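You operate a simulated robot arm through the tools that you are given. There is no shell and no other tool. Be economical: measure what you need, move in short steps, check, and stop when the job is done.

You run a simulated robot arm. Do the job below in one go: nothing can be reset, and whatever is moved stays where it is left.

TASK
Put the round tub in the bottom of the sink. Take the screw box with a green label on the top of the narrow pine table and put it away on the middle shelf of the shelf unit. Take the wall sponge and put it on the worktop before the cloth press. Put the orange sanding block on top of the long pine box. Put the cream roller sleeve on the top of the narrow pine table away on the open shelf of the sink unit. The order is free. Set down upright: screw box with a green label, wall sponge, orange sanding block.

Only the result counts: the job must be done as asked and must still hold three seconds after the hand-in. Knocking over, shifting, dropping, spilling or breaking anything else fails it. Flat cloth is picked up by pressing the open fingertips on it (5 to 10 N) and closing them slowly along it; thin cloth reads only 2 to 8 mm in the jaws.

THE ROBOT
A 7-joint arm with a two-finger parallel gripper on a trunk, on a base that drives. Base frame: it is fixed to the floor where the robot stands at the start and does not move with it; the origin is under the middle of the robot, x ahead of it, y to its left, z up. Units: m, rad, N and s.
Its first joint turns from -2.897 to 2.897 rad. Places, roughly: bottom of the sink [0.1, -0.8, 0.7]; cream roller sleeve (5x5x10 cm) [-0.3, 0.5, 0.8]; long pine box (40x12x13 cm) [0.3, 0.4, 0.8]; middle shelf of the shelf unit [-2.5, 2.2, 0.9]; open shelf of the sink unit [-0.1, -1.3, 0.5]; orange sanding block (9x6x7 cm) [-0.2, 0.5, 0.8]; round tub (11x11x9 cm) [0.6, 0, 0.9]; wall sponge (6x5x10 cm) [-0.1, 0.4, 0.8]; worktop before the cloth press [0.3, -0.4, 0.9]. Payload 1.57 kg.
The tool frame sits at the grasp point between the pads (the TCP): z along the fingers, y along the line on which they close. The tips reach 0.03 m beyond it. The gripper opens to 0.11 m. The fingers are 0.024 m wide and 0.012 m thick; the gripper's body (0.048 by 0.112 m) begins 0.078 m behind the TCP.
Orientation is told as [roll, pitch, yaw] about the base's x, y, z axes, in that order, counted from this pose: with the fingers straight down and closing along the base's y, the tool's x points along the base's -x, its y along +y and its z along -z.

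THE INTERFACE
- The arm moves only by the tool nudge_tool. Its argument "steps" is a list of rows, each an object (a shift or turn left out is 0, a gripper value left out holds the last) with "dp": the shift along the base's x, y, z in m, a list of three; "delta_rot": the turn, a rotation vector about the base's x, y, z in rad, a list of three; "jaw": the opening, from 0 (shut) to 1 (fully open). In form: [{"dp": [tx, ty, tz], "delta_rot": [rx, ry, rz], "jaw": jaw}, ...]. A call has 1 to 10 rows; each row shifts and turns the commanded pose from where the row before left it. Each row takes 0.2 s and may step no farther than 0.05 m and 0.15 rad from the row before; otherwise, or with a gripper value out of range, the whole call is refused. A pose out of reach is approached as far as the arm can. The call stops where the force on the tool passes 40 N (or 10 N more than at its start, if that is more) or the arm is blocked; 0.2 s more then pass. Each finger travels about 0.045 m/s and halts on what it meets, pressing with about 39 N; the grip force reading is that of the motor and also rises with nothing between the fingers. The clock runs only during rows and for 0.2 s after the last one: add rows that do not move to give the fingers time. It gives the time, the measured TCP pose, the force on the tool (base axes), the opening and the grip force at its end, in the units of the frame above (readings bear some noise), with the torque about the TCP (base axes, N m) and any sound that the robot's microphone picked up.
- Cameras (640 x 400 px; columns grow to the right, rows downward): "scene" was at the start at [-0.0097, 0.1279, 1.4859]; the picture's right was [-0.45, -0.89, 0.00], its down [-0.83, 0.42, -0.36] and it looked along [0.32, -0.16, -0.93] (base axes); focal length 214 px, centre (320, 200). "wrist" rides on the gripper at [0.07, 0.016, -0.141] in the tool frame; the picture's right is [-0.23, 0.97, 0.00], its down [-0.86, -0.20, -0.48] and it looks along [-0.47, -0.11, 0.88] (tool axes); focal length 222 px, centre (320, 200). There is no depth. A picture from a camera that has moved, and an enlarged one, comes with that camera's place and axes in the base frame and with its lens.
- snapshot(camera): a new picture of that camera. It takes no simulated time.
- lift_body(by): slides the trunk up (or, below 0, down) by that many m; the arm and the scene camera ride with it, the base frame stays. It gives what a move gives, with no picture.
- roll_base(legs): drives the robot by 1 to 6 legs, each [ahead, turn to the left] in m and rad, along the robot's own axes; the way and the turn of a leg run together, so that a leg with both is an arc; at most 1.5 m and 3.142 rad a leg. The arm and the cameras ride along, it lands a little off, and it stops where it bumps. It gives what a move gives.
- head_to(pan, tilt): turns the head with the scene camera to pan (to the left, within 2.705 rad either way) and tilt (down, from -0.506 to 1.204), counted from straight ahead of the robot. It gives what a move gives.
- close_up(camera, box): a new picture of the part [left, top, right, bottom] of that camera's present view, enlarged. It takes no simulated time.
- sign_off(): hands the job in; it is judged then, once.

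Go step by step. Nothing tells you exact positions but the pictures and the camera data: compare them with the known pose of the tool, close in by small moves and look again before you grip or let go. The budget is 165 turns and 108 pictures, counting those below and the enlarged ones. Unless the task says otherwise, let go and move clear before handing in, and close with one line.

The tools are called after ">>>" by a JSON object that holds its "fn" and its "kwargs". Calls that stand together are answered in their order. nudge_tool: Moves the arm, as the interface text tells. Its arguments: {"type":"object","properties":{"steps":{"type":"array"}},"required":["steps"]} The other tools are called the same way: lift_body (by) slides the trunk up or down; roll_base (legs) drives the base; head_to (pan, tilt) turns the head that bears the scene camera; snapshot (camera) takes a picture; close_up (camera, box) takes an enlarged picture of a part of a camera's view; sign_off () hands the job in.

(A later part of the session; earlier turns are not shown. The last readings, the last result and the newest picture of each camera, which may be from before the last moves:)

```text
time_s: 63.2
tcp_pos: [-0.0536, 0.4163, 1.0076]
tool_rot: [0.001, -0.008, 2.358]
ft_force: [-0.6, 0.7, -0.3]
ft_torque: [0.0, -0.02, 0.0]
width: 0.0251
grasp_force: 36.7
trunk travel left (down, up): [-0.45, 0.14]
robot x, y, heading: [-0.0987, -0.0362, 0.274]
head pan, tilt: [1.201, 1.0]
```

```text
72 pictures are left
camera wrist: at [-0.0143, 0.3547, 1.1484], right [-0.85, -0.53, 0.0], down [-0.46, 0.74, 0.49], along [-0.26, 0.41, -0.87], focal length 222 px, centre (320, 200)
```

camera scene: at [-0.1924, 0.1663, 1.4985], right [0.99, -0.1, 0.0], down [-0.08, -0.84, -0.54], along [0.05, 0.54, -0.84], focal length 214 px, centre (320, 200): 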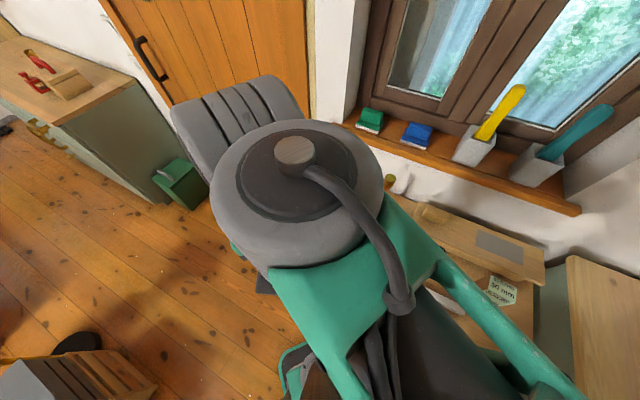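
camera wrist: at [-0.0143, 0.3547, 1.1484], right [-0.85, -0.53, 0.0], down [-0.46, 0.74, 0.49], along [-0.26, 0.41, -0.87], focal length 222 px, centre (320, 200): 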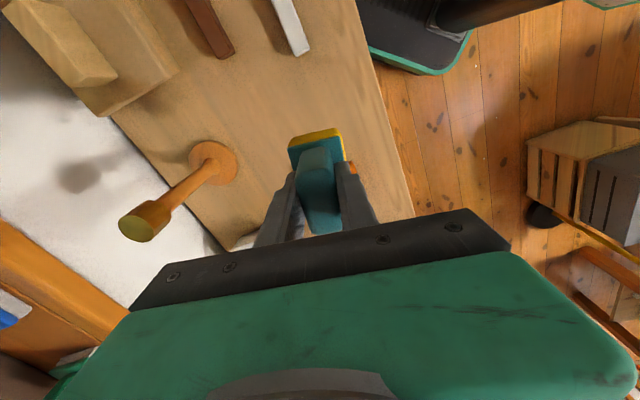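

The sponge is held. I pull in, raise, and swing the arm right toward the counter.

>>> {"fn": "nudge_tool", "kwargs": {"steps": [{"dp": [-0.005, -0.047, 0]}, {"dp": [0, 0, 0.05]}, {"dp": [0, 0, 0.05]}, {"dp": [0.0482, -0.0079, 0], "delta_rot": [0, 0, -0.1205]}, {"dp": [0.0469, -0.0136, 0], "delta_rot": [0, 0, -0.1205]}, {"dp": [0.0449, -0.0191, 0], "delta_rot": [0, 0, -0.1205]}, {"dp": [0.0423, -0.0244, 0], "delta_rot": [0, 0, -0.1205]}, {"dp": [0.039, -0.0293, 0], "delta_rot": [0, 0, -0.1205]}, {"dp": [0.0352, -0.0338, 0], "delta_rot": [0, 0, -0.1205]}, {"dp": [0.0309, -0.0378, 0], "delta_rot": [0, 0, -0.1205]}]}}

>>> {"fn": "nudge_tool", "kwargs": {"steps": [{"dp": [0.0261, -0.0412, 0], "delta_rot": [0, 0, -0.1205]}, {"dp": [0.021, -0.0441, 0], "delta_rot": [0, 0, -0.1205]}, {"dp": [0.0155, -0.0463, 0], "delta_rot": [0, 0, -0.1205]}, {"dp": [0.0099, -0.0478, 0], "delta_rot": [0, 0, -0.1205]}, {"dp": [0.0041, -0.0486, 0], "delta_rot": [0, 0, -0.1205]}, {"dp": [-0.0018, -0.0488, 0], "delta_rot": [0, 0, -0.1205]}, {"dp": [-0.0077, -0.0482, 0], "delta_rot": [0, 0, -0.1205]}, {"dp": [-0.0134, -0.0469, 0], "delta_rot": [0, 0, -0.1205]}, {"dp": [-0.0189, -0.045, 0], "delta_rot": [0, 0, -0.1205]}, {"dp": [-0.0242, -0.0424, 0], "delta_rot": [0, 0, -0.1205]}]}}

>>> {"fn": "head_to", "kwargs": {"pan": -0.7, "tilt": 0.8}}

>>> {"fn": "snapshot", "kwargs": {"camera": "wrist"}}

>>> {"fn": "snapshot", "kwargs": {"camera": "scene"}}

```text
time_s: 65.4
tcp_pos: [0.229, 0.2025, 1.1064]
tool_rot: [0.003, -0.008, 1.514]
ft_force: [1.0, 0.8, -1.2]
ft_torque: [-0.05, -0.02, 0.02]
width: 0.0253
grasp_force: 37.1
trunk travel left (down, up): [-0.45, 0.14]
robot x, y, heading: [-0.1051, -0.0345, 0.27]
head pan, tilt: [1.201, 1.0]
```

```text
time_s: 67.6
tcp_pos: [0.2394, -0.2575, 1.1082]
tool_rot: [0.002, -0.008, 0.309]
ft_force: [-0.5, -0.3, -0.7]
ft_torque: [-0.04, 0.03, 0.03]
width: 0.025
grasp_force: 36.9
trunk travel left (down, up): [-0.45, 0.14]
robot x, y, heading: [-0.0995, -0.0364, 0.264]
head pan, tilt: [1.201, 1.0]
```

```text
time_s: 69.5
tcp_pos: [0.2415, -0.2555, 1.108]
tool_rot: [0.0, -0.008, 0.309]
ft_force: [0.3, 0.4, -0.6]
ft_torque: [0.0, 0.0, 0.04]
width: 0.0251
grasp_force: 36.9
trunk travel left (down, up): [-0.45, 0.14]
robot x, y, heading: [-0.0995, -0.0348, 0.269]
head pan, tilt: [-0.7, 0.799]
```

```text
71 pictures are left
camera wrist: at [0.1673, -0.262, 1.2485], right [-0.08, 1.0, 0.0], down [0.87, 0.07, 0.49], along [0.48, 0.04, -0.87], focal length 222 px, centre (320, 200)
```

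wrist: 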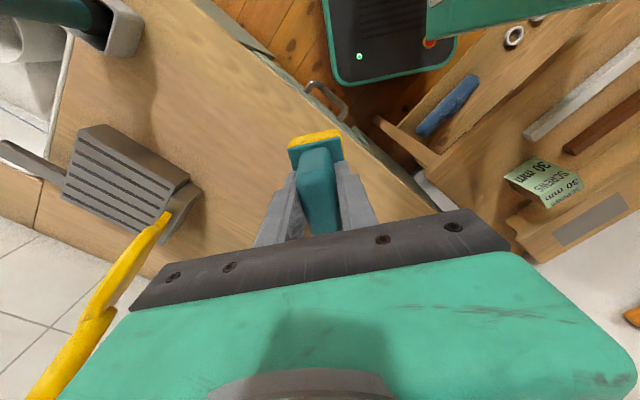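

```text
70 pictures are left
camera scene: at [-0.1259, 0.0632, 1.5137], right [-0.42, -0.91, 0.0], down [-0.65, 0.3, -0.7], along [0.63, -0.29, -0.72], focal length 214 px, centre (320, 200)
```

scene: 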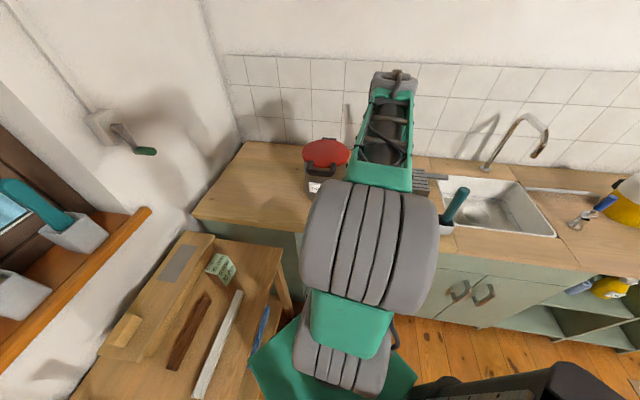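

The press front edge is at about (0.39,-0.51)–(0.28,-0.64); free worktop lies in front of it. I move to (0.258,-0.456) and lower.

>>> {"fn": "nudge_tool", "kwargs": {"steps": [{"dp": [0.0035, -0.04, 0]}, {"dp": [0.0035, -0.04, 0]}, {"dp": [0.0035, -0.04, 0]}, {"dp": [0.0035, -0.04, 0]}, {"dp": [0.0035, -0.04, 0]}, {"dp": [0, 0, -0.04]}, {"dp": [0, 0, -0.04]}, {"dp": [0, 0, -0.04]}, {}]}}

>>> {"fn": "snapshot", "kwargs": {"camera": "wrist"}}

```text
time_s: 71.5
tcp_pos: [0.2523, -0.4554, 0.9851]
tool_rot: [0.002, -0.008, 0.311]
ft_force: [0.5, -1.6, 0.0]
ft_torque: [0.0, 0.02, 0.01]
width: 0.0251
grasp_force: 36.9
out of reach, approached as far as the arm can: row 5
trunk travel left (down, up): [-0.45, 0.14]
robot x, y, heading: [-0.1028, -0.0352, 0.273]
head pan, tilt: [-0.7, 0.799]
```

```text
69 pictures are left
camera wrist: at [0.1794, -0.4608, 1.1264], right [-0.08, 1.0, 0.0], down [0.87, 0.07, 0.49], along [0.48, 0.04, -0.87], focal length 222 px, centre (320, 200)
```

wrist: 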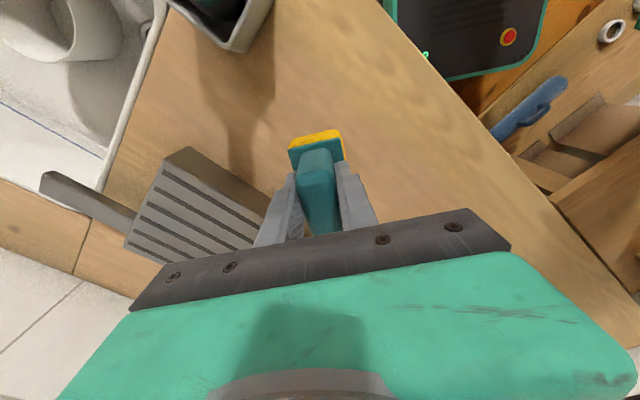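

>>> {"fn": "nudge_tool", "kwargs": {"steps": [{"dp": [0, 0, -0.03]}, {"dp": [0, 0, -0.02]}, {"dp": [0, 0, -0.01]}, {"dp": [0, 0, -0.004]}, {"dp": [0, 0, -0.003]}, {}]}}

```text
time_s: 72.3
tcp_pos: [0.2547, -0.4558, 0.9356]
tool_rot: [-0.013, -0.013, 0.312]
ft_force: [0.1, 1.6, 14.0]
ft_torque: [0.45, 0.24, 0.01]
width: 0.0254
grasp_force: 36.6
trunk travel left (down, up): [-0.45, 0.14]
robot x, y, heading: [-0.1016, -0.0349, 0.272]
head pan, tilt: [-0.7, 0.799]
stopped in row 4: the force on the tool passed its limit (the readings are from after the stop); the commanded pose is now the measured one
```

Contact with the worktop at TCP 0.936. I ease off and open.

>>> {"fn": "nudge_tool", "kwargs": {"steps": [{"dp": [0, 0, 0.003]}, {"jaw": 0.35}, {"jaw": 0.6}, {}, {}]}}

>>> {"fn": "nudge_tool", "kwargs": {"steps": [{"dp": [0, 0, 0.04]}, {"dp": [0, 0, 0.05]}, {"dp": [0, 0, 0.05]}, {"dp": [0, 0.03, 0.03]}, {"dp": [0, 0.05, 0]}, {"dp": [0, 0.05, 0]}, {"dp": [0, 0.05, 0]}]}}

>>> {"fn": "snapshot", "kwargs": {"camera": "wrist"}}

```text
time_s: 73.5
tcp_pos: [0.2551, -0.4568, 0.9358]
tool_rot: [-0.008, -0.012, 0.31]
ft_force: [-0.4, 0.3, 0.5]
ft_torque: [0.0, 0.0, -0.01]
width: 0.0658
grasp_force: 0.0
trunk travel left (down, up): [-0.45, 0.14]
robot x, y, heading: [-0.0998, -0.0332, 0.268]
head pan, tilt: [-0.7, 0.799]
```

```text
time_s: 75.1
tcp_pos: [0.2558, -0.2752, 1.1068]
tool_rot: [-0.008, -0.012, 0.312]
ft_force: [0.0, 0.1, -0.2]
ft_torque: [0.04, 0.01, 0.01]
width: 0.0662
grasp_force: 0.0
trunk travel left (down, up): [-0.45, 0.14]
robot x, y, heading: [-0.0997, -0.0369, 0.274]
head pan, tilt: [-0.7, 0.799]
```

```text
68 pictures are left
camera wrist: at [0.1808, -0.2796, 1.2466], right [-0.08, 1.0, -0.01], down [0.87, 0.07, 0.49], along [0.49, 0.03, -0.87], focal length 222 px, centre (320, 200)
```

wrist: 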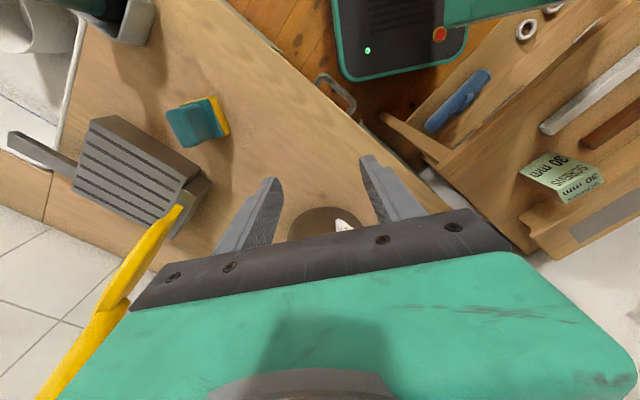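

The sponge stands upright before the press. Now I swing back toward the table for the sanding block.

>>> {"fn": "nudge_tool", "kwargs": {"steps": [{"dp": [0.0249, 0.0419, 0], "delta_rot": [0, 0, 0.1135]}, {"dp": [0.02, 0.0444, 0], "delta_rot": [0, 0, 0.1135]}, {"dp": [0.0148, 0.0464, 0], "delta_rot": [0, 0, 0.1135]}, {"dp": [0.0095, 0.0478, 0], "delta_rot": [0, 0, 0.1135]}, {"dp": [0.004, 0.0485, 0], "delta_rot": [0, 0, 0.1135]}, {"dp": [-0.0015, 0.0487, 0], "delta_rot": [0, 0, 0.1135]}, {"dp": [-0.007, 0.0482, 0], "delta_rot": [0, 0, 0.1135]}, {"dp": [-0.0124, 0.0471, 0], "delta_rot": [0, 0, 0.1135]}, {"dp": [-0.0177, 0.0454, 0], "delta_rot": [0, 0, 0.1135]}, {"dp": [-0.0227, 0.0431, 0], "delta_rot": [0, 0, 0.1135]}]}}

>>> {"fn": "nudge_tool", "kwargs": {"steps": [{"dp": [-0.0275, 0.0402, 0], "delta_rot": [0, 0, 0.1135]}, {"dp": [-0.0318, 0.0368, 0], "delta_rot": [0, 0, 0.1135]}, {}]}}

>>> {"fn": "snapshot", "kwargs": {"camera": "wrist"}}

```text
time_s: 77.3
tcp_pos: [0.266, 0.1858, 1.1065]
tool_rot: [-0.007, -0.012, 1.444]
ft_force: [-0.7, -1.0, 0.4]
ft_torque: [-0.02, 0.04, 0.0]
width: 0.0659
grasp_force: 0.1
trunk travel left (down, up): [-0.45, 0.14]
robot x, y, heading: [-0.0982, -0.0328, 0.272]
head pan, tilt: [-0.7, 0.799]
```

```text
time_s: 78.1
tcp_pos: [0.2062, 0.2643, 1.1076]
tool_rot: [-0.008, -0.013, 1.673]
ft_force: [0.0, -0.4, 0.6]
ft_torque: [0.01, 0.01, 0.0]
width: 0.0659
grasp_force: 0.1
trunk travel left (down, up): [-0.45, 0.14]
robot x, y, heading: [-0.1008, -0.0323, 0.27]
head pan, tilt: [-0.7, 0.799]
```

```text
67 pictures are left
camera wrist: at [0.1952, 0.1907, 1.2479], right [-0.99, 0.13, -0.01], down [0.11, 0.86, 0.49], along [0.07, 0.49, -0.87], focal length 222 px, centre (320, 200)
```

wrist: 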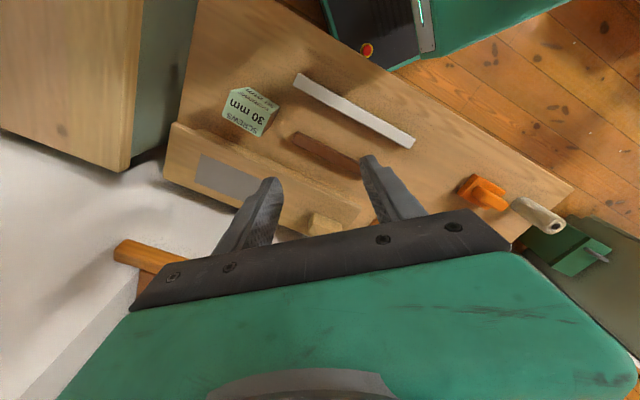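

>>> {"fn": "close_up", "kwargs": {"camera": "wrist", "box": [150, 80, 406, 240]}}

```text
2.50 times, centred on (278, 160) of wrist
camera zoom: at [0.1952, 0.1907, 1.2479], right [-0.99, 0.13, -0.01], down [0.11, 0.86, 0.49], along [0.07, 0.49, -0.87], focal length 555 px, centre (425, 300)
```

zoom: 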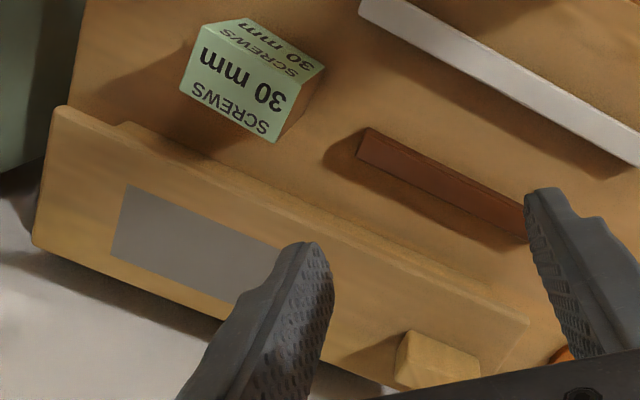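

The pine box top is at about z=0.835 with free space between the grey patch and the small block, centred near (0.30,0.41). I carry on to the sanding block at (-0.15,0.48).

>>> {"fn": "nudge_tool", "kwargs": {"steps": [{"dp": [-0.0358, 0.033, 0], "delta_rot": [0, 0, 0.1135], "jaw": 0.9}, {"dp": [-0.0393, 0.0287, 0], "delta_rot": [0, 0, 0.1135]}, {"dp": [-0.0423, 0.0241, 0], "delta_rot": [0, 0, 0.1135]}, {"dp": [-0.0448, 0.0192, 0], "delta_rot": [0, 0, 0.1135]}, {"dp": [-0.0467, 0.014, 0], "delta_rot": [0, 0, 0.1135]}, {"dp": [-0.0479, 0.0086, 0], "delta_rot": [0, 0, 0.1135]}, {"dp": [-0.0486, 0.0031, 0], "delta_rot": [0, 0, 0.1135]}, {"dp": [-0.025, 0.042, 0], "delta_rot": [0, 0, 0.085]}, {"dp": [-0.027, 0.042, 0]}, {"dp": [0, 0, -0.05]}]}}

>>> {"fn": "nudge_tool", "kwargs": {"steps": [{"dp": [0, 0, -0.05]}, {}]}}

>>> {"fn": "snapshot", "kwargs": {"camera": "wrist"}}

```text
time_s: 80.3
tcp_pos: [-0.151, 0.4784, 1.0564]
tool_rot: [-0.008, -0.012, 2.552]
ft_force: [-1.2, 0.3, -0.1]
ft_torque: [-0.03, 0.02, 0.0]
width: 0.0989
grasp_force: 0.0
trunk travel left (down, up): [-0.45, 0.14]
robot x, y, heading: [-0.1005, -0.0324, 0.27]
head pan, tilt: [-0.7, 0.799]
```

```text
time_s: 80.9
tcp_pos: [-0.1497, 0.4764, 1.0052]
tool_rot: [-0.01, -0.013, 2.553]
ft_force: [-0.3, 0.5, -0.5]
ft_torque: [-0.06, -0.03, 0.02]
width: 0.099
grasp_force: 0.1
trunk travel left (down, up): [-0.45, 0.14]
robot x, y, heading: [-0.1023, -0.0341, 0.274]
head pan, tilt: [-0.7, 0.799]
```

```text
65 pictures are left
camera wrist: at [-0.1014, 0.4231, 1.1458], right [-0.73, -0.68, -0.01], down [-0.6, 0.63, 0.49], along [-0.33, 0.36, -0.87], focal length 222 px, centre (320, 200)
```

wrist: 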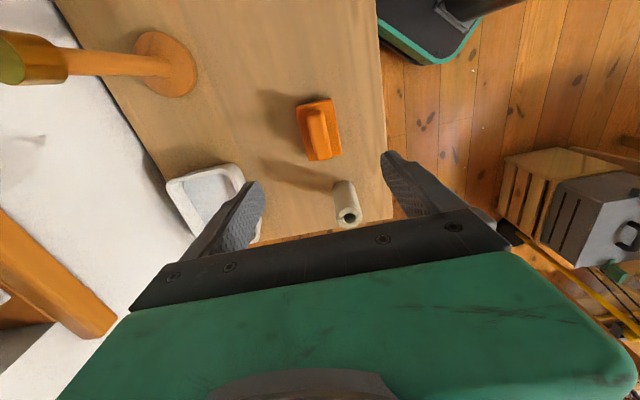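

Aligned over the ridge. I descend and grip it.

>>> {"fn": "nudge_tool", "kwargs": {"steps": [{"dp": [0, 0, -0.05], "jaw": 0.7}, {"dp": [0, 0, -0.05]}, {"dp": [0, 0, -0.05]}, {"dp": [0, 0, -0.03]}, {}]}}

>>> {"fn": "snapshot", "kwargs": {"camera": "wrist"}}

```text
time_s: 82.1
tcp_pos: [-0.1516, 0.4776, 0.8253]
tool_rot: [-0.008, -0.013, 2.551]
ft_force: [0.3, -0.8, 0.6]
ft_torque: [0.05, 0.0, 0.01]
width: 0.0771
grasp_force: 0.0
trunk travel left (down, up): [-0.45, 0.14]
robot x, y, heading: [-0.1004, -0.036, 0.268]
head pan, tilt: [-0.7, 0.799]
```

```text
64 pictures are left
camera wrist: at [-0.1026, 0.4237, 0.9656], right [-0.73, -0.68, -0.01], down [-0.6, 0.64, 0.49], along [-0.33, 0.36, -0.87], focal length 222 px, centre (320, 200)
```

wrist: 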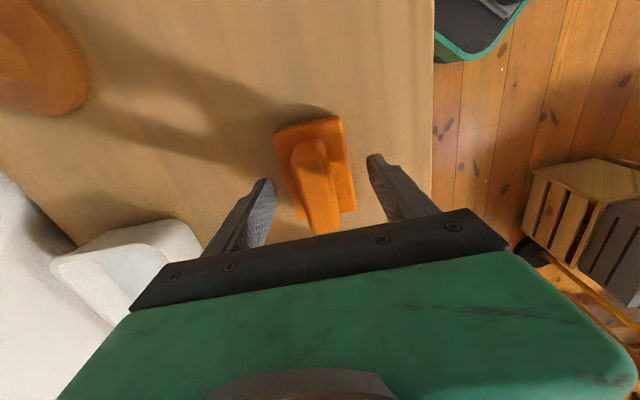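

>>> {"fn": "nudge_tool", "kwargs": {"steps": [{"dp": [0, 0, -0.003], "jaw": 0.5}, {"jaw": 0.2}, {"jaw": 0}, {}, {}, {}]}}

>>> {"fn": "nudge_tool", "kwargs": {"steps": [{"dp": [0, 0, 0.03]}, {"dp": [0, 0, 0.05]}, {"dp": [0, 0, 0.05]}, {"dp": [0, 0, 0.05]}, {}]}}

>>> {"fn": "snapshot", "kwargs": {"camera": "wrist"}}

```text
time_s: 83.5
tcp_pos: [-0.1512, 0.4785, 0.823]
tool_rot: [-0.008, -0.012, 2.552]
ft_force: [0.1, 1.3, 2.0]
ft_torque: [0.05, 0.08, -0.09]
width: 0.0252
grasp_force: 36.9
trunk travel left (down, up): [-0.45, 0.14]
robot x, y, heading: [-0.1011, -0.0344, 0.266]
head pan, tilt: [-0.7, 0.799]
```

```text
time_s: 84.7
tcp_pos: [-0.1515, 0.4766, 1.0049]
tool_rot: [-0.008, -0.01, 2.551]
ft_force: [-0.8, -1.7, -1.6]
ft_torque: [0.0, 0.0, 0.0]
width: 0.0251
grasp_force: 36.5
trunk travel left (down, up): [-0.45, 0.14]
robot x, y, heading: [-0.0999, -0.0358, 0.273]
head pan, tilt: [-0.7, 0.799]
```

```text
63 pictures are left
camera wrist: at [-0.1018, 0.4231, 1.1443], right [-0.73, -0.68, -0.01], down [-0.6, 0.64, 0.49], along [-0.33, 0.36, -0.87], focal length 222 px, centre (320, 200)
```

wrist: 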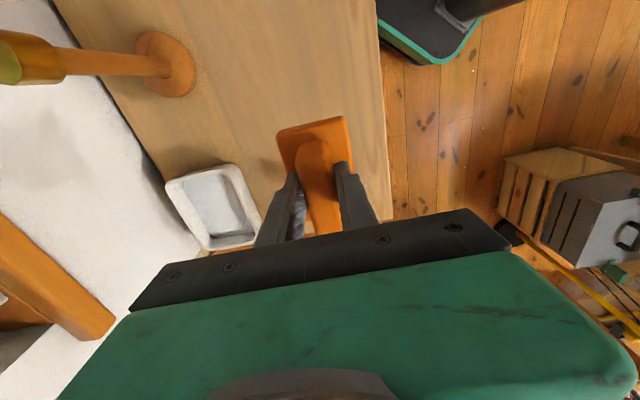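

The block is held. I carry it around the candlestick to above the long box.

>>> {"fn": "nudge_tool", "kwargs": {"steps": [{"dp": [0.025, -0.043, 0]}, {"dp": [0.025, -0.043, 0]}, {"dp": [0.049, -0.008, 0]}, {"dp": [0.049, -0.008, 0]}, {"dp": [0.049, -0.008, 0]}, {"dp": [0.049, -0.008, 0]}, {"dp": [0.049, -0.008, 0]}, {"dp": [0.049, -0.008, 0]}, {"dp": [0.036, 0.0217, 0], "delta_rot": [0, 0, -0.015]}, {"dp": [0.036, 0.0217, 0]}]}}

>>> {"fn": "nudge_tool", "kwargs": {"steps": [{"dp": [0.036, 0.0217, 0]}, {"dp": [0, 0, -0.03]}, {}]}}

>>> {"fn": "snapshot", "kwargs": {"camera": "wrist"}}

>>> {"fn": "head_to", "kwargs": {"pan": 0.6, "tilt": 0.9}}

>>> {"fn": "snapshot", "kwargs": {"camera": "scene"}}

```text
time_s: 86.9
tcp_pos: [0.2664, 0.3878, 1.0022]
tool_rot: [-0.009, -0.014, 2.536]
ft_force: [0.5, 0.6, -0.8]
ft_torque: [-0.01, 0.01, 0.03]
width: 0.0252
grasp_force: 36.5
trunk travel left (down, up): [-0.45, 0.14]
robot x, y, heading: [-0.101, -0.0363, 0.27]
head pan, tilt: [-0.7, 0.799]
```

```text
time_s: 87.7
tcp_pos: [0.3028, 0.4068, 0.9727]
tool_rot: [-0.008, -0.011, 2.536]
ft_force: [0.3, -0.1, -1.4]
ft_torque: [0.02, 0.02, 0.02]
width: 0.0253
grasp_force: 36.3
trunk travel left (down, up): [-0.45, 0.14]
robot x, y, heading: [-0.1028, -0.0343, 0.273]
head pan, tilt: [-0.7, 0.799]
```

```text
62 pictures are left
camera wrist: at [0.3503, 0.3529, 1.113], right [-0.74, -0.67, -0.01], down [-0.59, 0.64, 0.49], along [-0.33, 0.37, -0.87], focal length 222 px, centre (320, 200)
```

wrist: 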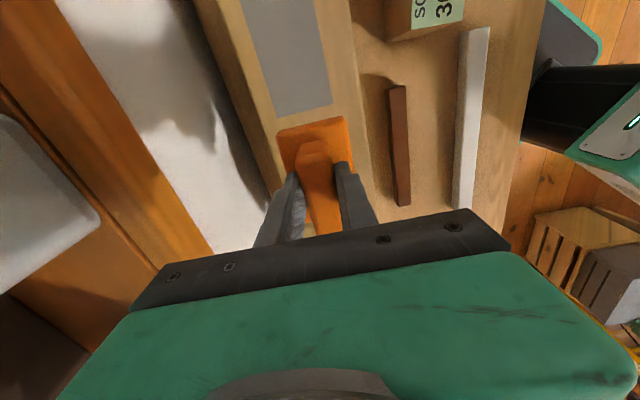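

```text
time_s: 89.2
tcp_pos: [0.3025, 0.4081, 0.9725]
tool_rot: [-0.008, -0.009, 2.538]
ft_force: [0.3, -0.1, -1.2]
ft_torque: [0.01, 0.01, 0.02]
width: 0.0254
grasp_force: 37.0
trunk travel left (down, up): [-0.45, 0.14]
robot x, y, heading: [-0.1003, -0.0354, 0.276]
head pan, tilt: [0.6, 0.901]
```

```text
61 pictures are left
camera scene: at [-0.1506, 0.1547, 1.5057], right [0.76, -0.65, 0.0], down [-0.51, -0.6, -0.62], along [0.4, 0.47, -0.78], focal length 214 px, centre (320, 200)
```

scene: 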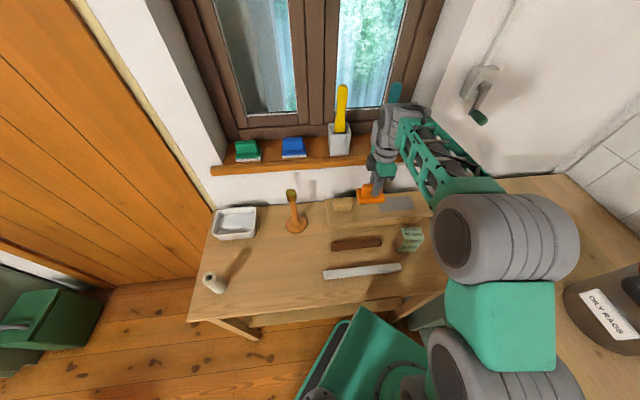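

>>> {"fn": "nudge_tool", "kwargs": {"steps": [{"dp": [-0.0099, 0.0068, 0]}, {"dp": [0, 0, -0.03]}, {}]}}

>>> {"fn": "close_up", "kwargs": {"camera": "scene", "box": [296, 140, 456, 240]}}

```text
time_s: 90.0
tcp_pos: [0.2926, 0.4151, 0.9421]
tool_rot: [-0.008, -0.011, 2.535]
ft_force: [0.4, 0.1, -1.0]
ft_torque: [-0.05, 0.0, 0.01]
width: 0.0253
grasp_force: 36.6
trunk travel left (down, up): [-0.45, 0.14]
robot x, y, heading: [-0.1035, -0.0393, 0.272]
head pan, tilt: [0.6, 0.901]
```

```text
4.00 times, centred on (376, 190) of scene
camera zoom: at [-0.1504, 0.1549, 1.5057], right [0.76, -0.64, 0.0], down [-0.51, -0.6, -0.62], along [0.4, 0.47, -0.78], focal length 858 px, centre (96, 240)
```

zoom: 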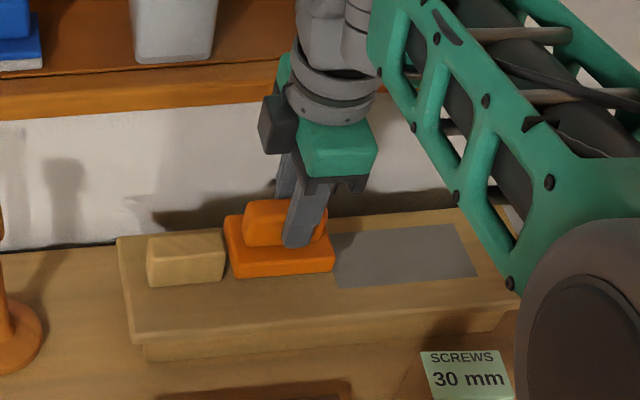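

Between the small block and the grey patch there are only some millimetres spare; I shift 6.5 mm to the right, then lower most of the way and check.

>>> {"fn": "nudge_tool", "kwargs": {"steps": [{"dp": [0.0054, -0.0037, 0]}, {"dp": [0, 0, -0.02]}, {"dp": [0, 0, -0.01]}, {}]}}

>>> {"fn": "close_up", "kwargs": {"camera": "scene", "box": [316, 160, 428, 230]}}

```text
time_s: 91.0
tcp_pos: [0.297, 0.4109, 0.9129]
tool_rot: [-0.01, -0.011, 2.535]
ft_force: [0.7, -0.2, -1.3]
ft_torque: [0.0, -0.02, 0.0]
width: 0.0252
grasp_force: 36.8
trunk travel left (down, up): [-0.45, 0.14]
robot x, y, heading: [-0.0972, -0.0353, 0.271]
head pan, tilt: [0.6, 0.901]
```

```text
5.71 times, centred on (372, 195) of scene
camera zoom: at [-0.1506, 0.1548, 1.5057], right [0.76, -0.64, 0.0], down [-0.51, -0.6, -0.62], along [0.4, 0.47, -0.78], focal length 1226 px, centre (23, 229)
```

zoom: 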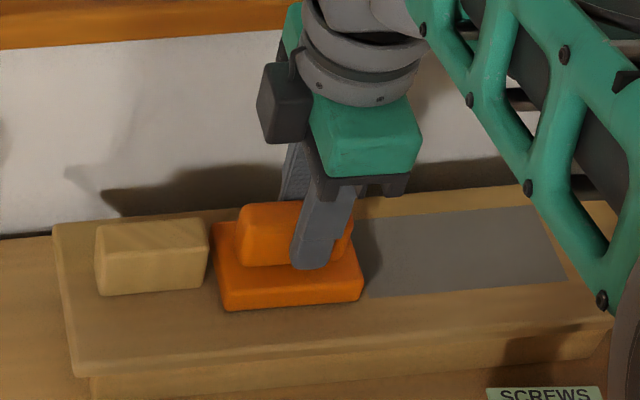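

>>> {"fn": "nudge_tool", "kwargs": {"steps": [{"dp": [0, 0, -0.008]}, {"dp": [0, 0, -0.004]}, {"dp": [0, 0, -0.004]}, {"dp": [0, 0, -0.004]}, {"dp": [0, 0, -0.004]}, {}]}}

>>> {"fn": "close_up", "kwargs": {"camera": "scene", "box": [316, 160, 428, 230]}}

```text
time_s: 91.7
tcp_pos: [0.2986, 0.4113, 0.9071]
tool_rot: [-0.022, -0.012, 2.535]
ft_force: [-4.0, -4.3, 14.7]
ft_torque: [-0.63, 0.6, -0.03]
width: 0.0256
grasp_force: 36.6
trunk travel left (down, up): [-0.45, 0.14]
robot x, y, heading: [-0.1009, -0.0365, 0.267]
head pan, tilt: [0.6, 0.901]
stopped in row 3: the force on the tool passed its limit (the readings are from after the stop); the commanded pose is now the measured one
```

```text
5.71 times, centred on (372, 195) of scene
camera zoom: at [-0.1523, 0.153, 1.5059], right [0.76, -0.64, 0.0], down [-0.5, -0.6, -0.62], along [0.4, 0.48, -0.78], focal length 1226 px, centre (23, 229)
```

zoom: 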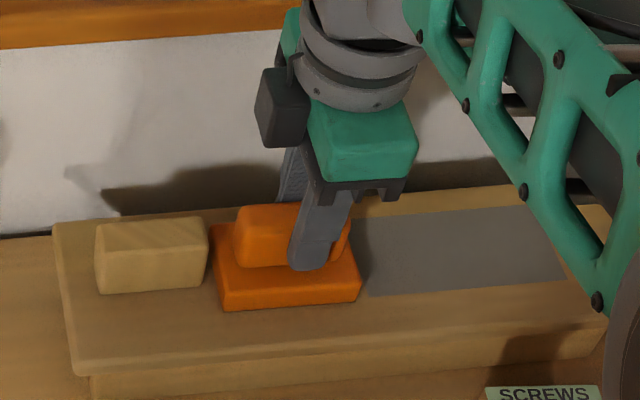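

Contact on the box. I ease off, open and rise straight up, then pull back.

>>> {"fn": "nudge_tool", "kwargs": {"steps": [{"dp": [0, 0, 0.003]}, {"jaw": 0.35}, {"jaw": 0.5}, {}, {}]}}

>>> {"fn": "nudge_tool", "kwargs": {"steps": [{"dp": [0, 0, 0.04]}, {"dp": [0, 0, 0.05]}, {"dp": [-0.02, -0.02, 0.03]}, {"dp": [-0.033, -0.033, 0.01]}, {"dp": [-0.033, -0.033, 0.01]}, {"dp": [-0.049, 0.008, 0]}, {"dp": [-0.049, 0.008, 0]}, {"dp": [-0.049, 0.008, 0]}, {"dp": [-0.049, 0.008, 0]}, {"dp": [-0.049, 0.008, 0]}]}}

>>> {"fn": "close_up", "kwargs": {"camera": "scene", "box": [180, 160, 460, 330]}}

```text
time_s: 92.9
tcp_pos: [0.2986, 0.4125, 0.9073]
tool_rot: [-0.02, -0.011, 2.537]
ft_force: [1.0, 0.2, -0.6]
ft_torque: [0.03, -0.02, 0.01]
width: 0.055
grasp_force: 0.0
trunk travel left (down, up): [-0.45, 0.14]
robot x, y, heading: [-0.1024, -0.0326, 0.272]
head pan, tilt: [0.6, 0.901]
```

```text
time_s: 95.1
tcp_pos: [-0.0332, 0.3654, 1.0477]
tool_rot: [-0.018, -0.011, 2.535]
ft_force: [0.0, -0.1, 0.6]
ft_torque: [-0.01, 0.0, -0.02]
width: 0.0549
grasp_force: 0.1
trunk travel left (down, up): [-0.45, 0.14]
robot x, y, heading: [-0.1019, -0.0354, 0.27]
head pan, tilt: [0.6, 0.901]
```

```text
2.29 times, centred on (320, 245) of scene
camera zoom: at [-0.1509, 0.1548, 1.5057], right [0.76, -0.64, 0.0], down [-0.51, -0.6, -0.62], along [0.4, 0.47, -0.78], focal length 490 px, centre (320, 97)
```

zoom: 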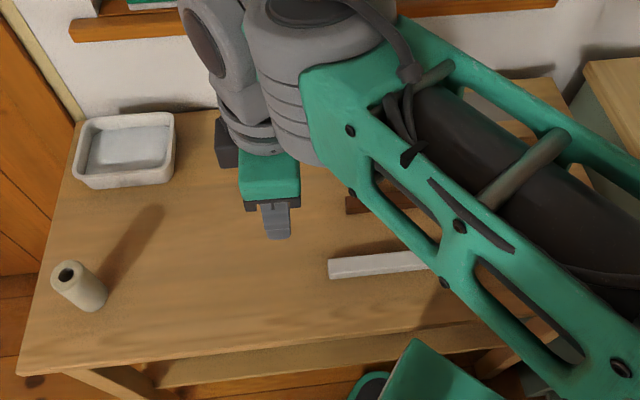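

The sanding block sits on the box. Next the sleeve: I turn the tool to a forward-tilted pose (60° from vertical) so that the sleeve can later be slid into the open shelf upright.

>>> {"fn": "nudge_tool", "kwargs": {"steps": [{"dp": [-0.04, 0.004, -0.01], "delta_rot": [0, 0, -0.133], "jaw": 0.8}, {"dp": [-0.04, 0.004, -0.01], "delta_rot": [0, 0, -0.133]}, {"dp": [-0.04, 0.004, -0.01], "delta_rot": [0, 0, -0.133]}, {"dp": [-0.04, 0.004, -0.01], "delta_rot": [0, 0, -0.133]}, {"dp": [-0.04, 0.004, -0.01], "delta_rot": [0, 0, -0.133]}, {}]}}

>>> {"fn": "nudge_tool", "kwargs": {"steps": [{"delta_rot": [0.143, 0.0441, 0]}, {"delta_rot": [0.143, 0.0441, 0]}, {"delta_rot": [0.143, 0.0441, 0]}, {"delta_rot": [0.143, 0.0441, 0]}, {"delta_rot": [0.143, 0.0441, 0]}, {"delta_rot": [0.143, 0.0441, 0]}, {"delta_rot": [0.143, 0.0441, 0]}, {}]}}

>>> {"fn": "snapshot", "kwargs": {"camera": "wrist"}}

>>> {"fn": "snapshot", "kwargs": {"camera": "scene"}}

```text
time_s: 96.5
tcp_pos: [-0.234, 0.3873, 0.9989]
tool_rot: [-0.02, -0.009, 1.868]
ft_force: [-0.8, 0.2, 0.0]
ft_torque: [0.0, -0.01, 0.01]
width: 0.0879
grasp_force: 0.0
trunk travel left (down, up): [-0.45, 0.14]
robot x, y, heading: [-0.0991, -0.0323, 0.27]
head pan, tilt: [0.6, 0.901]
```

```text
time_s: 98.5
tcp_pos: [-0.202, 0.4144, 1.0342]
tool_rot: [0.044, -1.125, 1.72]
ft_force: [-0.1, 0.5, 0.5]
ft_torque: [0.02, 0.0, -0.02]
width: 0.088
grasp_force: 0.1
trunk travel left (down, up): [-0.45, 0.14]
robot x, y, heading: [-0.1002, -0.0337, 0.27]
head pan, tilt: [0.6, 0.901]
stopped in row 8: the arm was blocked; the commanded pose is now the measured one
```

```text
56 pictures are left
camera wrist: at [-0.1892, 0.2573, 1.0324], right [-0.97, -0.09, 0.22], down [0.23, -0.02, 0.97], along [-0.08, 1.0, 0.04], focal length 222 px, centre (320, 200)
```

wrist: 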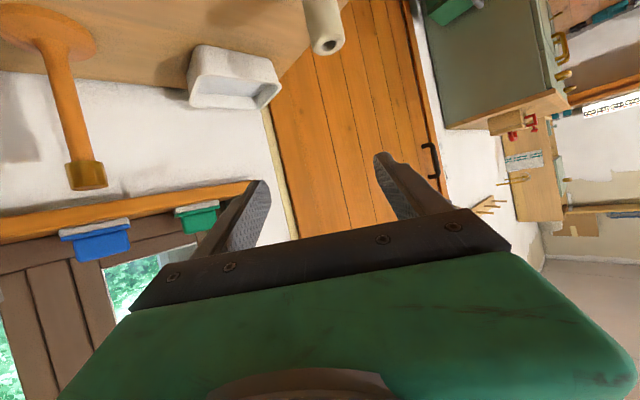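

```text
55 pictures are left
camera scene: at [-0.1508, 0.1546, 1.5057], right [0.76, -0.64, 0.0], down [-0.51, -0.6, -0.62], along [0.4, 0.47, -0.78], focal length 214 px, centre (320, 200)
```

scene: 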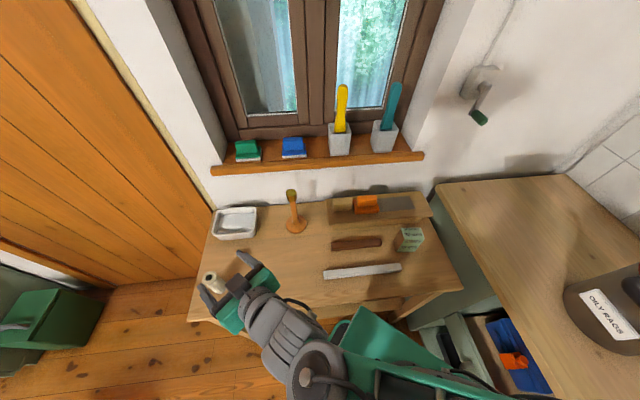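

The tool is tilted (about 64°), and the wrist came close to the trunk. Moving outward relieves that; I go above the sleeve at about (-0.263,0.532).

>>> {"fn": "nudge_tool", "kwargs": {"steps": [{"dp": [-0.015, 0.04, 0]}, {"dp": [-0.02, 0.039, -0.02]}, {"dp": [-0.026, 0.039, -0.01]}, {}]}}

>>> {"fn": "snapshot", "kwargs": {"camera": "wrist"}}

>>> {"fn": "close_up", "kwargs": {"camera": "scene", "box": [160, 210, 320, 310]}}

```text
time_s: 99.5
tcp_pos: [-0.2662, 0.5328, 1.0032]
tool_rot: [0.043, -1.122, 1.726]
ft_force: [-0.9, 0.1, 0.4]
ft_torque: [-0.02, 0.0, 0.0]
width: 0.0879
grasp_force: 0.0
trunk travel left (down, up): [-0.45, 0.14]
robot x, y, heading: [-0.1002, -0.0333, 0.268]
head pan, tilt: [0.6, 0.901]
```

```text
54 pictures are left
camera wrist: at [-0.2513, 0.3758, 1.0016], right [-0.97, -0.09, 0.22], down [0.23, -0.02, 0.97], along [-0.09, 1.0, 0.04], focal length 222 px, centre (320, 200)
```

wrist: 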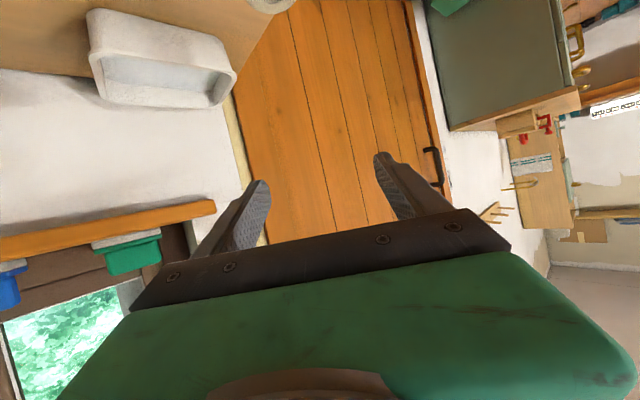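

```text
4.00 times, centred on (240, 260) of scene
camera zoom: at [-0.1511, 0.1551, 1.5056], right [0.76, -0.64, 0.0], down [-0.51, -0.6, -0.62], along [0.4, 0.47, -0.78], focal length 858 px, centre (640, -40)
```

zoom: 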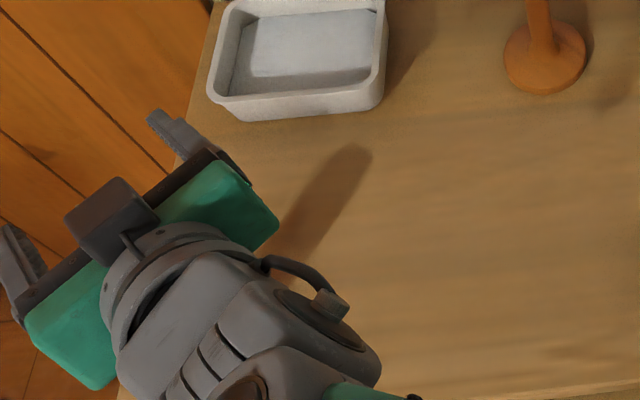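

>>> {"fn": "nudge_tool", "kwargs": {"steps": [{"dp": [0, 0, -0.04]}, {"dp": [0, 0, -0.04]}, {}]}}

>>> {"fn": "snapshot", "kwargs": {"camera": "wrist"}}

>>> {"fn": "head_to", "kwargs": {"pan": 1.7, "tilt": 1.1}}

>>> {"fn": "snapshot", "kwargs": {"camera": "scene"}}

```text
time_s: 100.3
tcp_pos: [-0.2649, 0.5335, 0.9251]
tool_rot: [0.045, -1.127, 1.726]
ft_force: [-0.2, 0.3, -0.2]
ft_torque: [0.01, 0.01, -0.02]
width: 0.0879
grasp_force: 0.0
trunk travel left (down, up): [-0.45, 0.14]
robot x, y, heading: [-0.0986, -0.039, 0.275]
head pan, tilt: [0.6, 0.901]
```

```text
52 pictures are left
camera wrist: at [-0.2512, 0.3746, 0.9232], right [-0.97, -0.09, 0.22], down [0.23, -0.02, 0.97], along [-0.09, 1.0, 0.04], focal length 222 px, centre (320, 200)
```

wrist: 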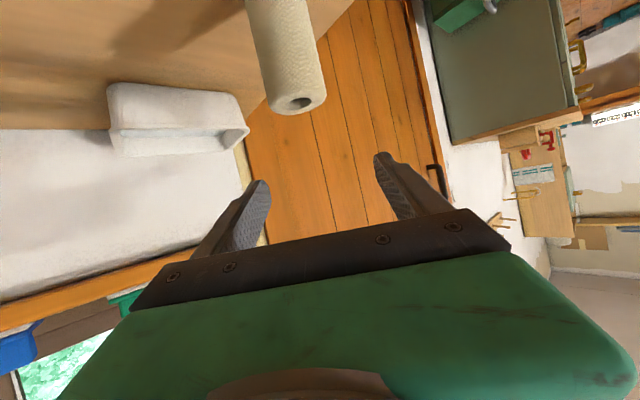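

```text
time_s: 101.7
tcp_pos: [-0.2654, 0.5317, 0.925]
tool_rot: [0.044, -1.124, 1.725]
ft_force: [-0.7, 0.0, 0.3]
ft_torque: [-0.01, 0.03, 0.02]
width: 0.0877
grasp_force: 0.1
trunk travel left (down, up): [-0.45, 0.14]
robot x, y, heading: [-0.1023, -0.0309, 0.269]
head pan, tilt: [1.7, 1.1]
```

```text
51 pictures are left
camera scene: at [-0.224, 0.1552, 1.4919], right [0.92, 0.39, 0.0], down [0.35, -0.82, -0.45], along [-0.18, 0.42, -0.89], focal length 214 px, centre (320, 200)
```

scene: 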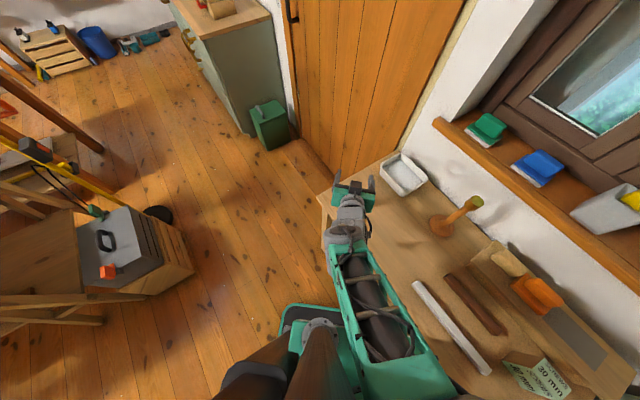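

Sleeve is exactly under the TCP. I lower around it and close.

>>> {"fn": "nudge_tool", "kwargs": {"steps": [{"dp": [0, 0, -0.04]}, {"dp": [0, 0, -0.04]}, {"dp": [0, 0, -0.028]}, {}]}}

>>> {"fn": "snapshot", "kwargs": {"camera": "wrist"}}

```text
time_s: 102.7
tcp_pos: [-0.2596, 0.5389, 0.8261]
tool_rot: [0.06, -1.14, 1.698]
ft_force: [0.1, 0.0, 0.3]
ft_torque: [-0.01, -0.01, -0.01]
width: 0.0882
grasp_force: 0.1
trunk travel left (down, up): [-0.45, 0.14]
robot x, y, heading: [-0.103, -0.0354, 0.27]
head pan, tilt: [1.7, 1.1]
```

```text
50 pictures are left
camera wrist: at [-0.2487, 0.3816, 0.8217], right [-0.97, -0.08, 0.23], down [0.23, -0.04, 0.97], along [-0.07, 1.0, 0.06], focal length 222 px, centre (320, 200)
```

wrist: 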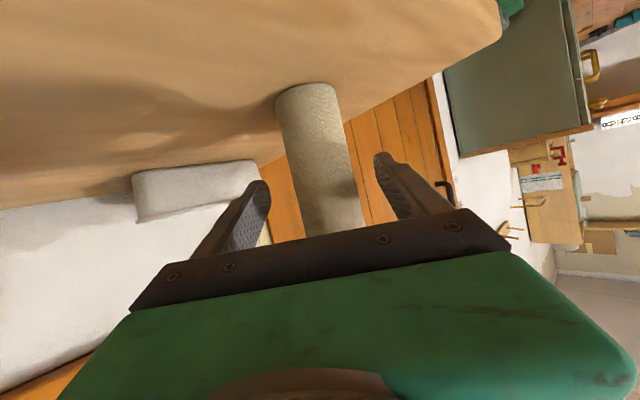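

>>> {"fn": "nudge_tool", "kwargs": {"steps": [{"jaw": 0.6}, {"jaw": 0.4}, {"jaw": 0.2}, {"jaw": 0}, {}, {}]}}

>>> {"fn": "snapshot", "kwargs": {"camera": "wrist"}}

```text
time_s: 104.0
tcp_pos: [-0.2612, 0.538, 0.8245]
tool_rot: [0.058, -1.137, 1.703]
ft_force: [-0.6, 2.3, 10.5]
ft_torque: [0.12, -0.16, 0.05]
width: 0.04
grasp_force: 39.8
trunk travel left (down, up): [-0.45, 0.14]
robot x, y, heading: [-0.1015, -0.0362, 0.274]
head pan, tilt: [1.7, 1.1]
```

```text
49 pictures are left
camera wrist: at [-0.248, 0.3806, 0.8205], right [-0.97, -0.08, 0.23], down [0.23, -0.04, 0.97], along [-0.07, 1.0, 0.05], focal length 222 px, centre (320, 200)
```

wrist: 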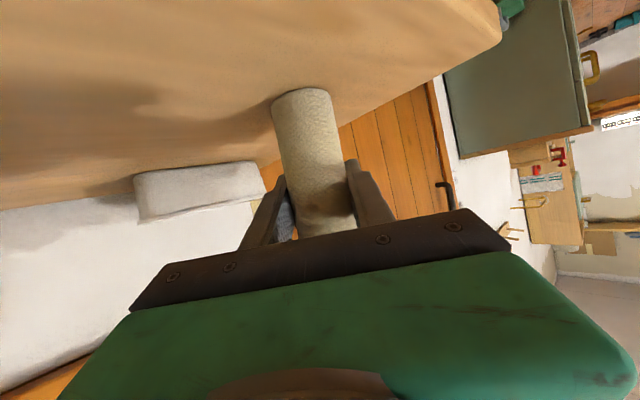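

Gripped at 40 mm. I lift, pull in slightly, and drive off toward the open shelf.

>>> {"fn": "nudge_tool", "kwargs": {"steps": [{"dp": [0, 0, 0.03]}, {"dp": [0, 0, 0.05]}, {"dp": [0, 0, 0.05]}, {"dp": [0, 0, 0.05]}, {"dp": [0, 0, 0.05]}, {"dp": [0.008, -0.029, 0.02]}, {"dp": [0.008, -0.029, 0]}, {}]}}

>>> {"fn": "snapshot", "kwargs": {"camera": "wrist"}}

```text
time_s: 105.8
tcp_pos: [-0.2406, 0.4788, 1.064]
tool_rot: [0.039, -1.123, 1.712]
ft_force: [0.2, -0.7, -1.0]
ft_torque: [0.0, 0.01, -0.02]
width: 0.0384
grasp_force: 39.5
trunk travel left (down, up): [-0.45, 0.14]
robot x, y, heading: [-0.0996, -0.0384, 0.27]
head pan, tilt: [1.7, 1.1]
```

```text
48 pictures are left
camera wrist: at [-0.2293, 0.3212, 1.0632], right [-0.97, -0.07, 0.22], down [0.22, -0.02, 0.97], along [-0.07, 1.0, 0.04], focal length 222 px, centre (320, 200)
```

wrist: 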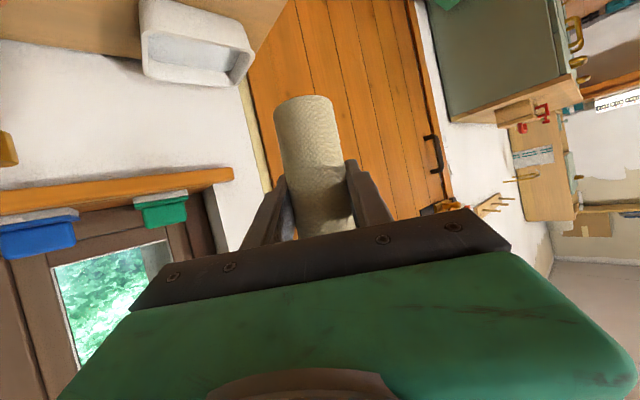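

>>> {"fn": "roll_base", "kwargs": {"legs": [[-0.3, 0], [0, -2.36], [0.65, 0]]}}

>>> {"fn": "head_to", "kwargs": {"pan": 1.2, "tilt": 0.8}}

>>> {"fn": "snapshot", "kwargs": {"camera": "scene"}}

>>> {"fn": "snapshot", "kwargs": {"camera": "wrist"}}

```text
time_s: 116.7
tcp_pos: [-0.2582, -0.9485, 1.0661]
tool_rot: [0.044, -1.124, -0.654]
ft_force: [0.1, -1.2, 0.0]
ft_torque: [-0.01, 0.0, -0.01]
width: 0.0377
grasp_force: 39.2
trunk travel left (down, up): [-0.45, 0.14]
robot x, y, heading: [-0.7156, -0.6788, -2.099]
head pan, tilt: [1.7, 1.1]
```

```text
time_s: 117.7
tcp_pos: [-0.2593, -0.9483, 1.0662]
tool_rot: [0.044, -1.125, -0.653]
ft_force: [-0.1, -0.2, 0.0]
ft_torque: [-0.01, 0.0, 0.05]
width: 0.038
grasp_force: 39.0
trunk travel left (down, up): [-0.45, 0.14]
robot x, y, heading: [-0.7153, -0.6793, -2.09]
head pan, tilt: [1.201, 0.799]
```

```text
47 pictures are left
camera scene: at [-0.5019, -0.7703, 1.5136], right [-0.78, -0.63, 0.0], down [-0.45, 0.56, -0.7], along [0.44, -0.54, -0.72], focal length 214 px, centre (320, 200)
```

scene: 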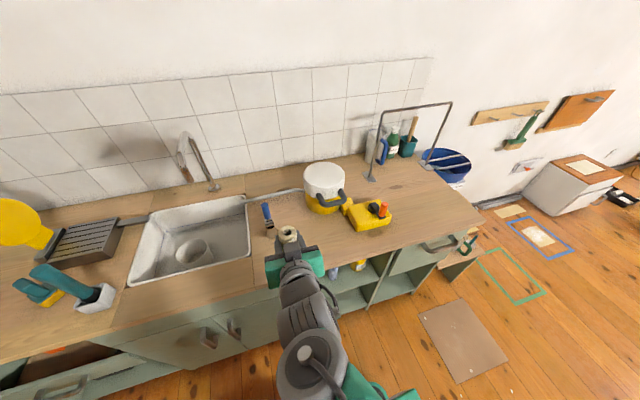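

```text
46 pictures are left
camera wrist: at [-0.3775, -0.8438, 1.0643], right [0.64, 0.74, 0.22], down [-0.18, -0.14, 0.97], along [0.75, -0.66, 0.04], focal length 222 px, centre (320, 200)
```

wrist: 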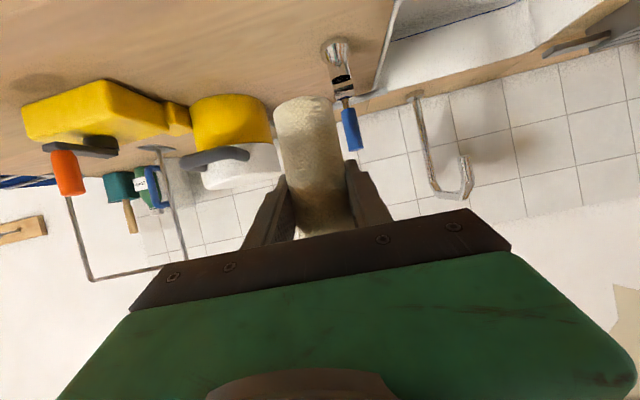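

>>> {"fn": "close_up", "kwargs": {"camera": "scene", "box": [310, 210, 470, 320]}}

```text
3.64 times, centred on (390, 265) of scene
camera zoom: at [-0.5019, -0.7703, 1.5136], right [-0.78, -0.63, 0.0], down [-0.45, 0.56, -0.7], along [0.44, -0.54, -0.72], focal length 780 px, centre (66, -36)
```

zoom: 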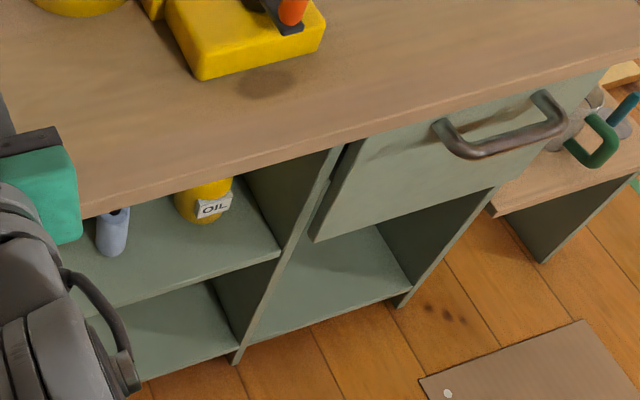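

The target bay (with a blue item and OIL bottle on its upper shelf) spans roughly u≈0.95–1.32 along the counter. I back away from the counter a bit and get a clearer view.

>>> {"fn": "roll_base", "kwargs": {"legs": [[0, -0.45], [0.38, 0], [0, 0.37]]}}

>>> {"fn": "lift_body", "kwargs": {"by": -0.2}}

>>> {"fn": "head_to", "kwargs": {"pan": 1.9, "tilt": 0.8}}

>>> {"fn": "snapshot", "kwargs": {"camera": "scene"}}

```text
time_s: 122.5
tcp_pos: [-0.5947, -1.1974, 1.0661]
tool_rot: [0.043, -1.123, -0.738]
ft_force: [-0.3, 0.0, -0.7]
ft_torque: [-0.02, 0.0, 0.01]
width: 0.0379
grasp_force: 38.8
trunk travel left (down, up): [-0.45, 0.14]
robot x, y, heading: [-1.0298, -0.8931, -2.176]
head pan, tilt: [1.201, 0.799]
```

```text
time_s: 124.7
tcp_pos: [-0.5955, -1.1985, 0.8668]
tool_rot: [0.045, -1.124, -0.739]
ft_force: [0.2, -0.2, -0.1]
ft_torque: [0.01, 0.0, 0.01]
width: 0.0376
grasp_force: 39.6
trunk travel left (down, up): [-0.25, 0.34]
robot x, y, heading: [-1.0314, -0.894, -2.178]
head pan, tilt: [1.201, 0.799]
```

```text
time_s: 125.8
tcp_pos: [-0.5944, -1.1976, 0.8673]
tool_rot: [0.045, -1.125, -0.737]
ft_force: [0.7, -0.7, 0.2]
ft_torque: [-0.05, 0.03, 0.0]
width: 0.0376
grasp_force: 39.2
trunk travel left (down, up): [-0.25, 0.34]
robot x, y, heading: [-1.0315, -0.8932, -2.173]
head pan, tilt: [1.901, 0.799]
```

```text
44 pictures are left
camera scene: at [-0.7909, -0.9551, 1.3136], right [-0.27, -0.96, 0.0], down [-0.69, 0.19, -0.7], along [0.67, -0.19, -0.72], focal length 214 px, centre (320, 200)
```

scene: 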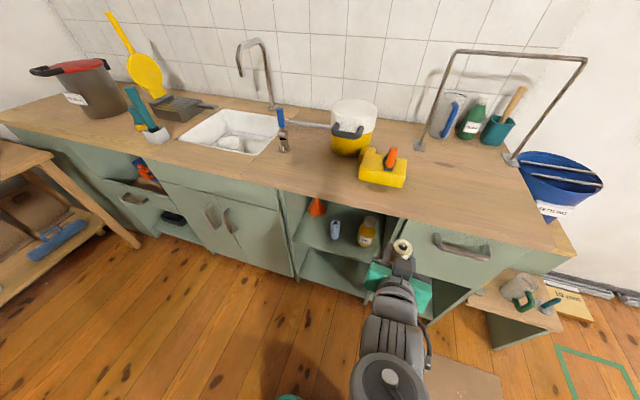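

>>> {"fn": "close_up", "kwargs": {"camera": "scene", "box": [270, 170, 430, 300]}}

```text
3.08 times, centred on (350, 235) of scene
camera zoom: at [-0.7909, -0.9551, 1.3136], right [-0.27, -0.96, 0.0], down [-0.69, 0.19, -0.7], along [0.67, -0.19, -0.72], focal length 660 px, centre (228, 92)
```

zoom: 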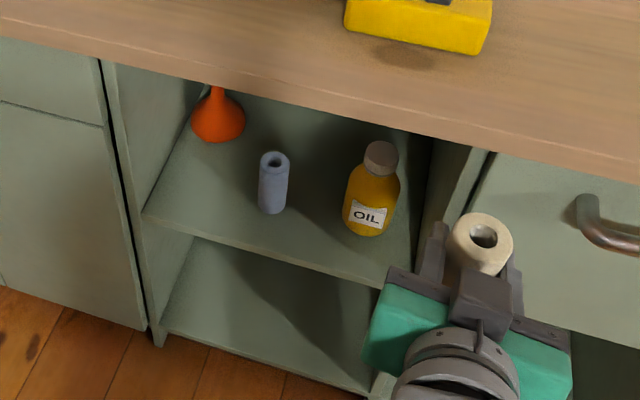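

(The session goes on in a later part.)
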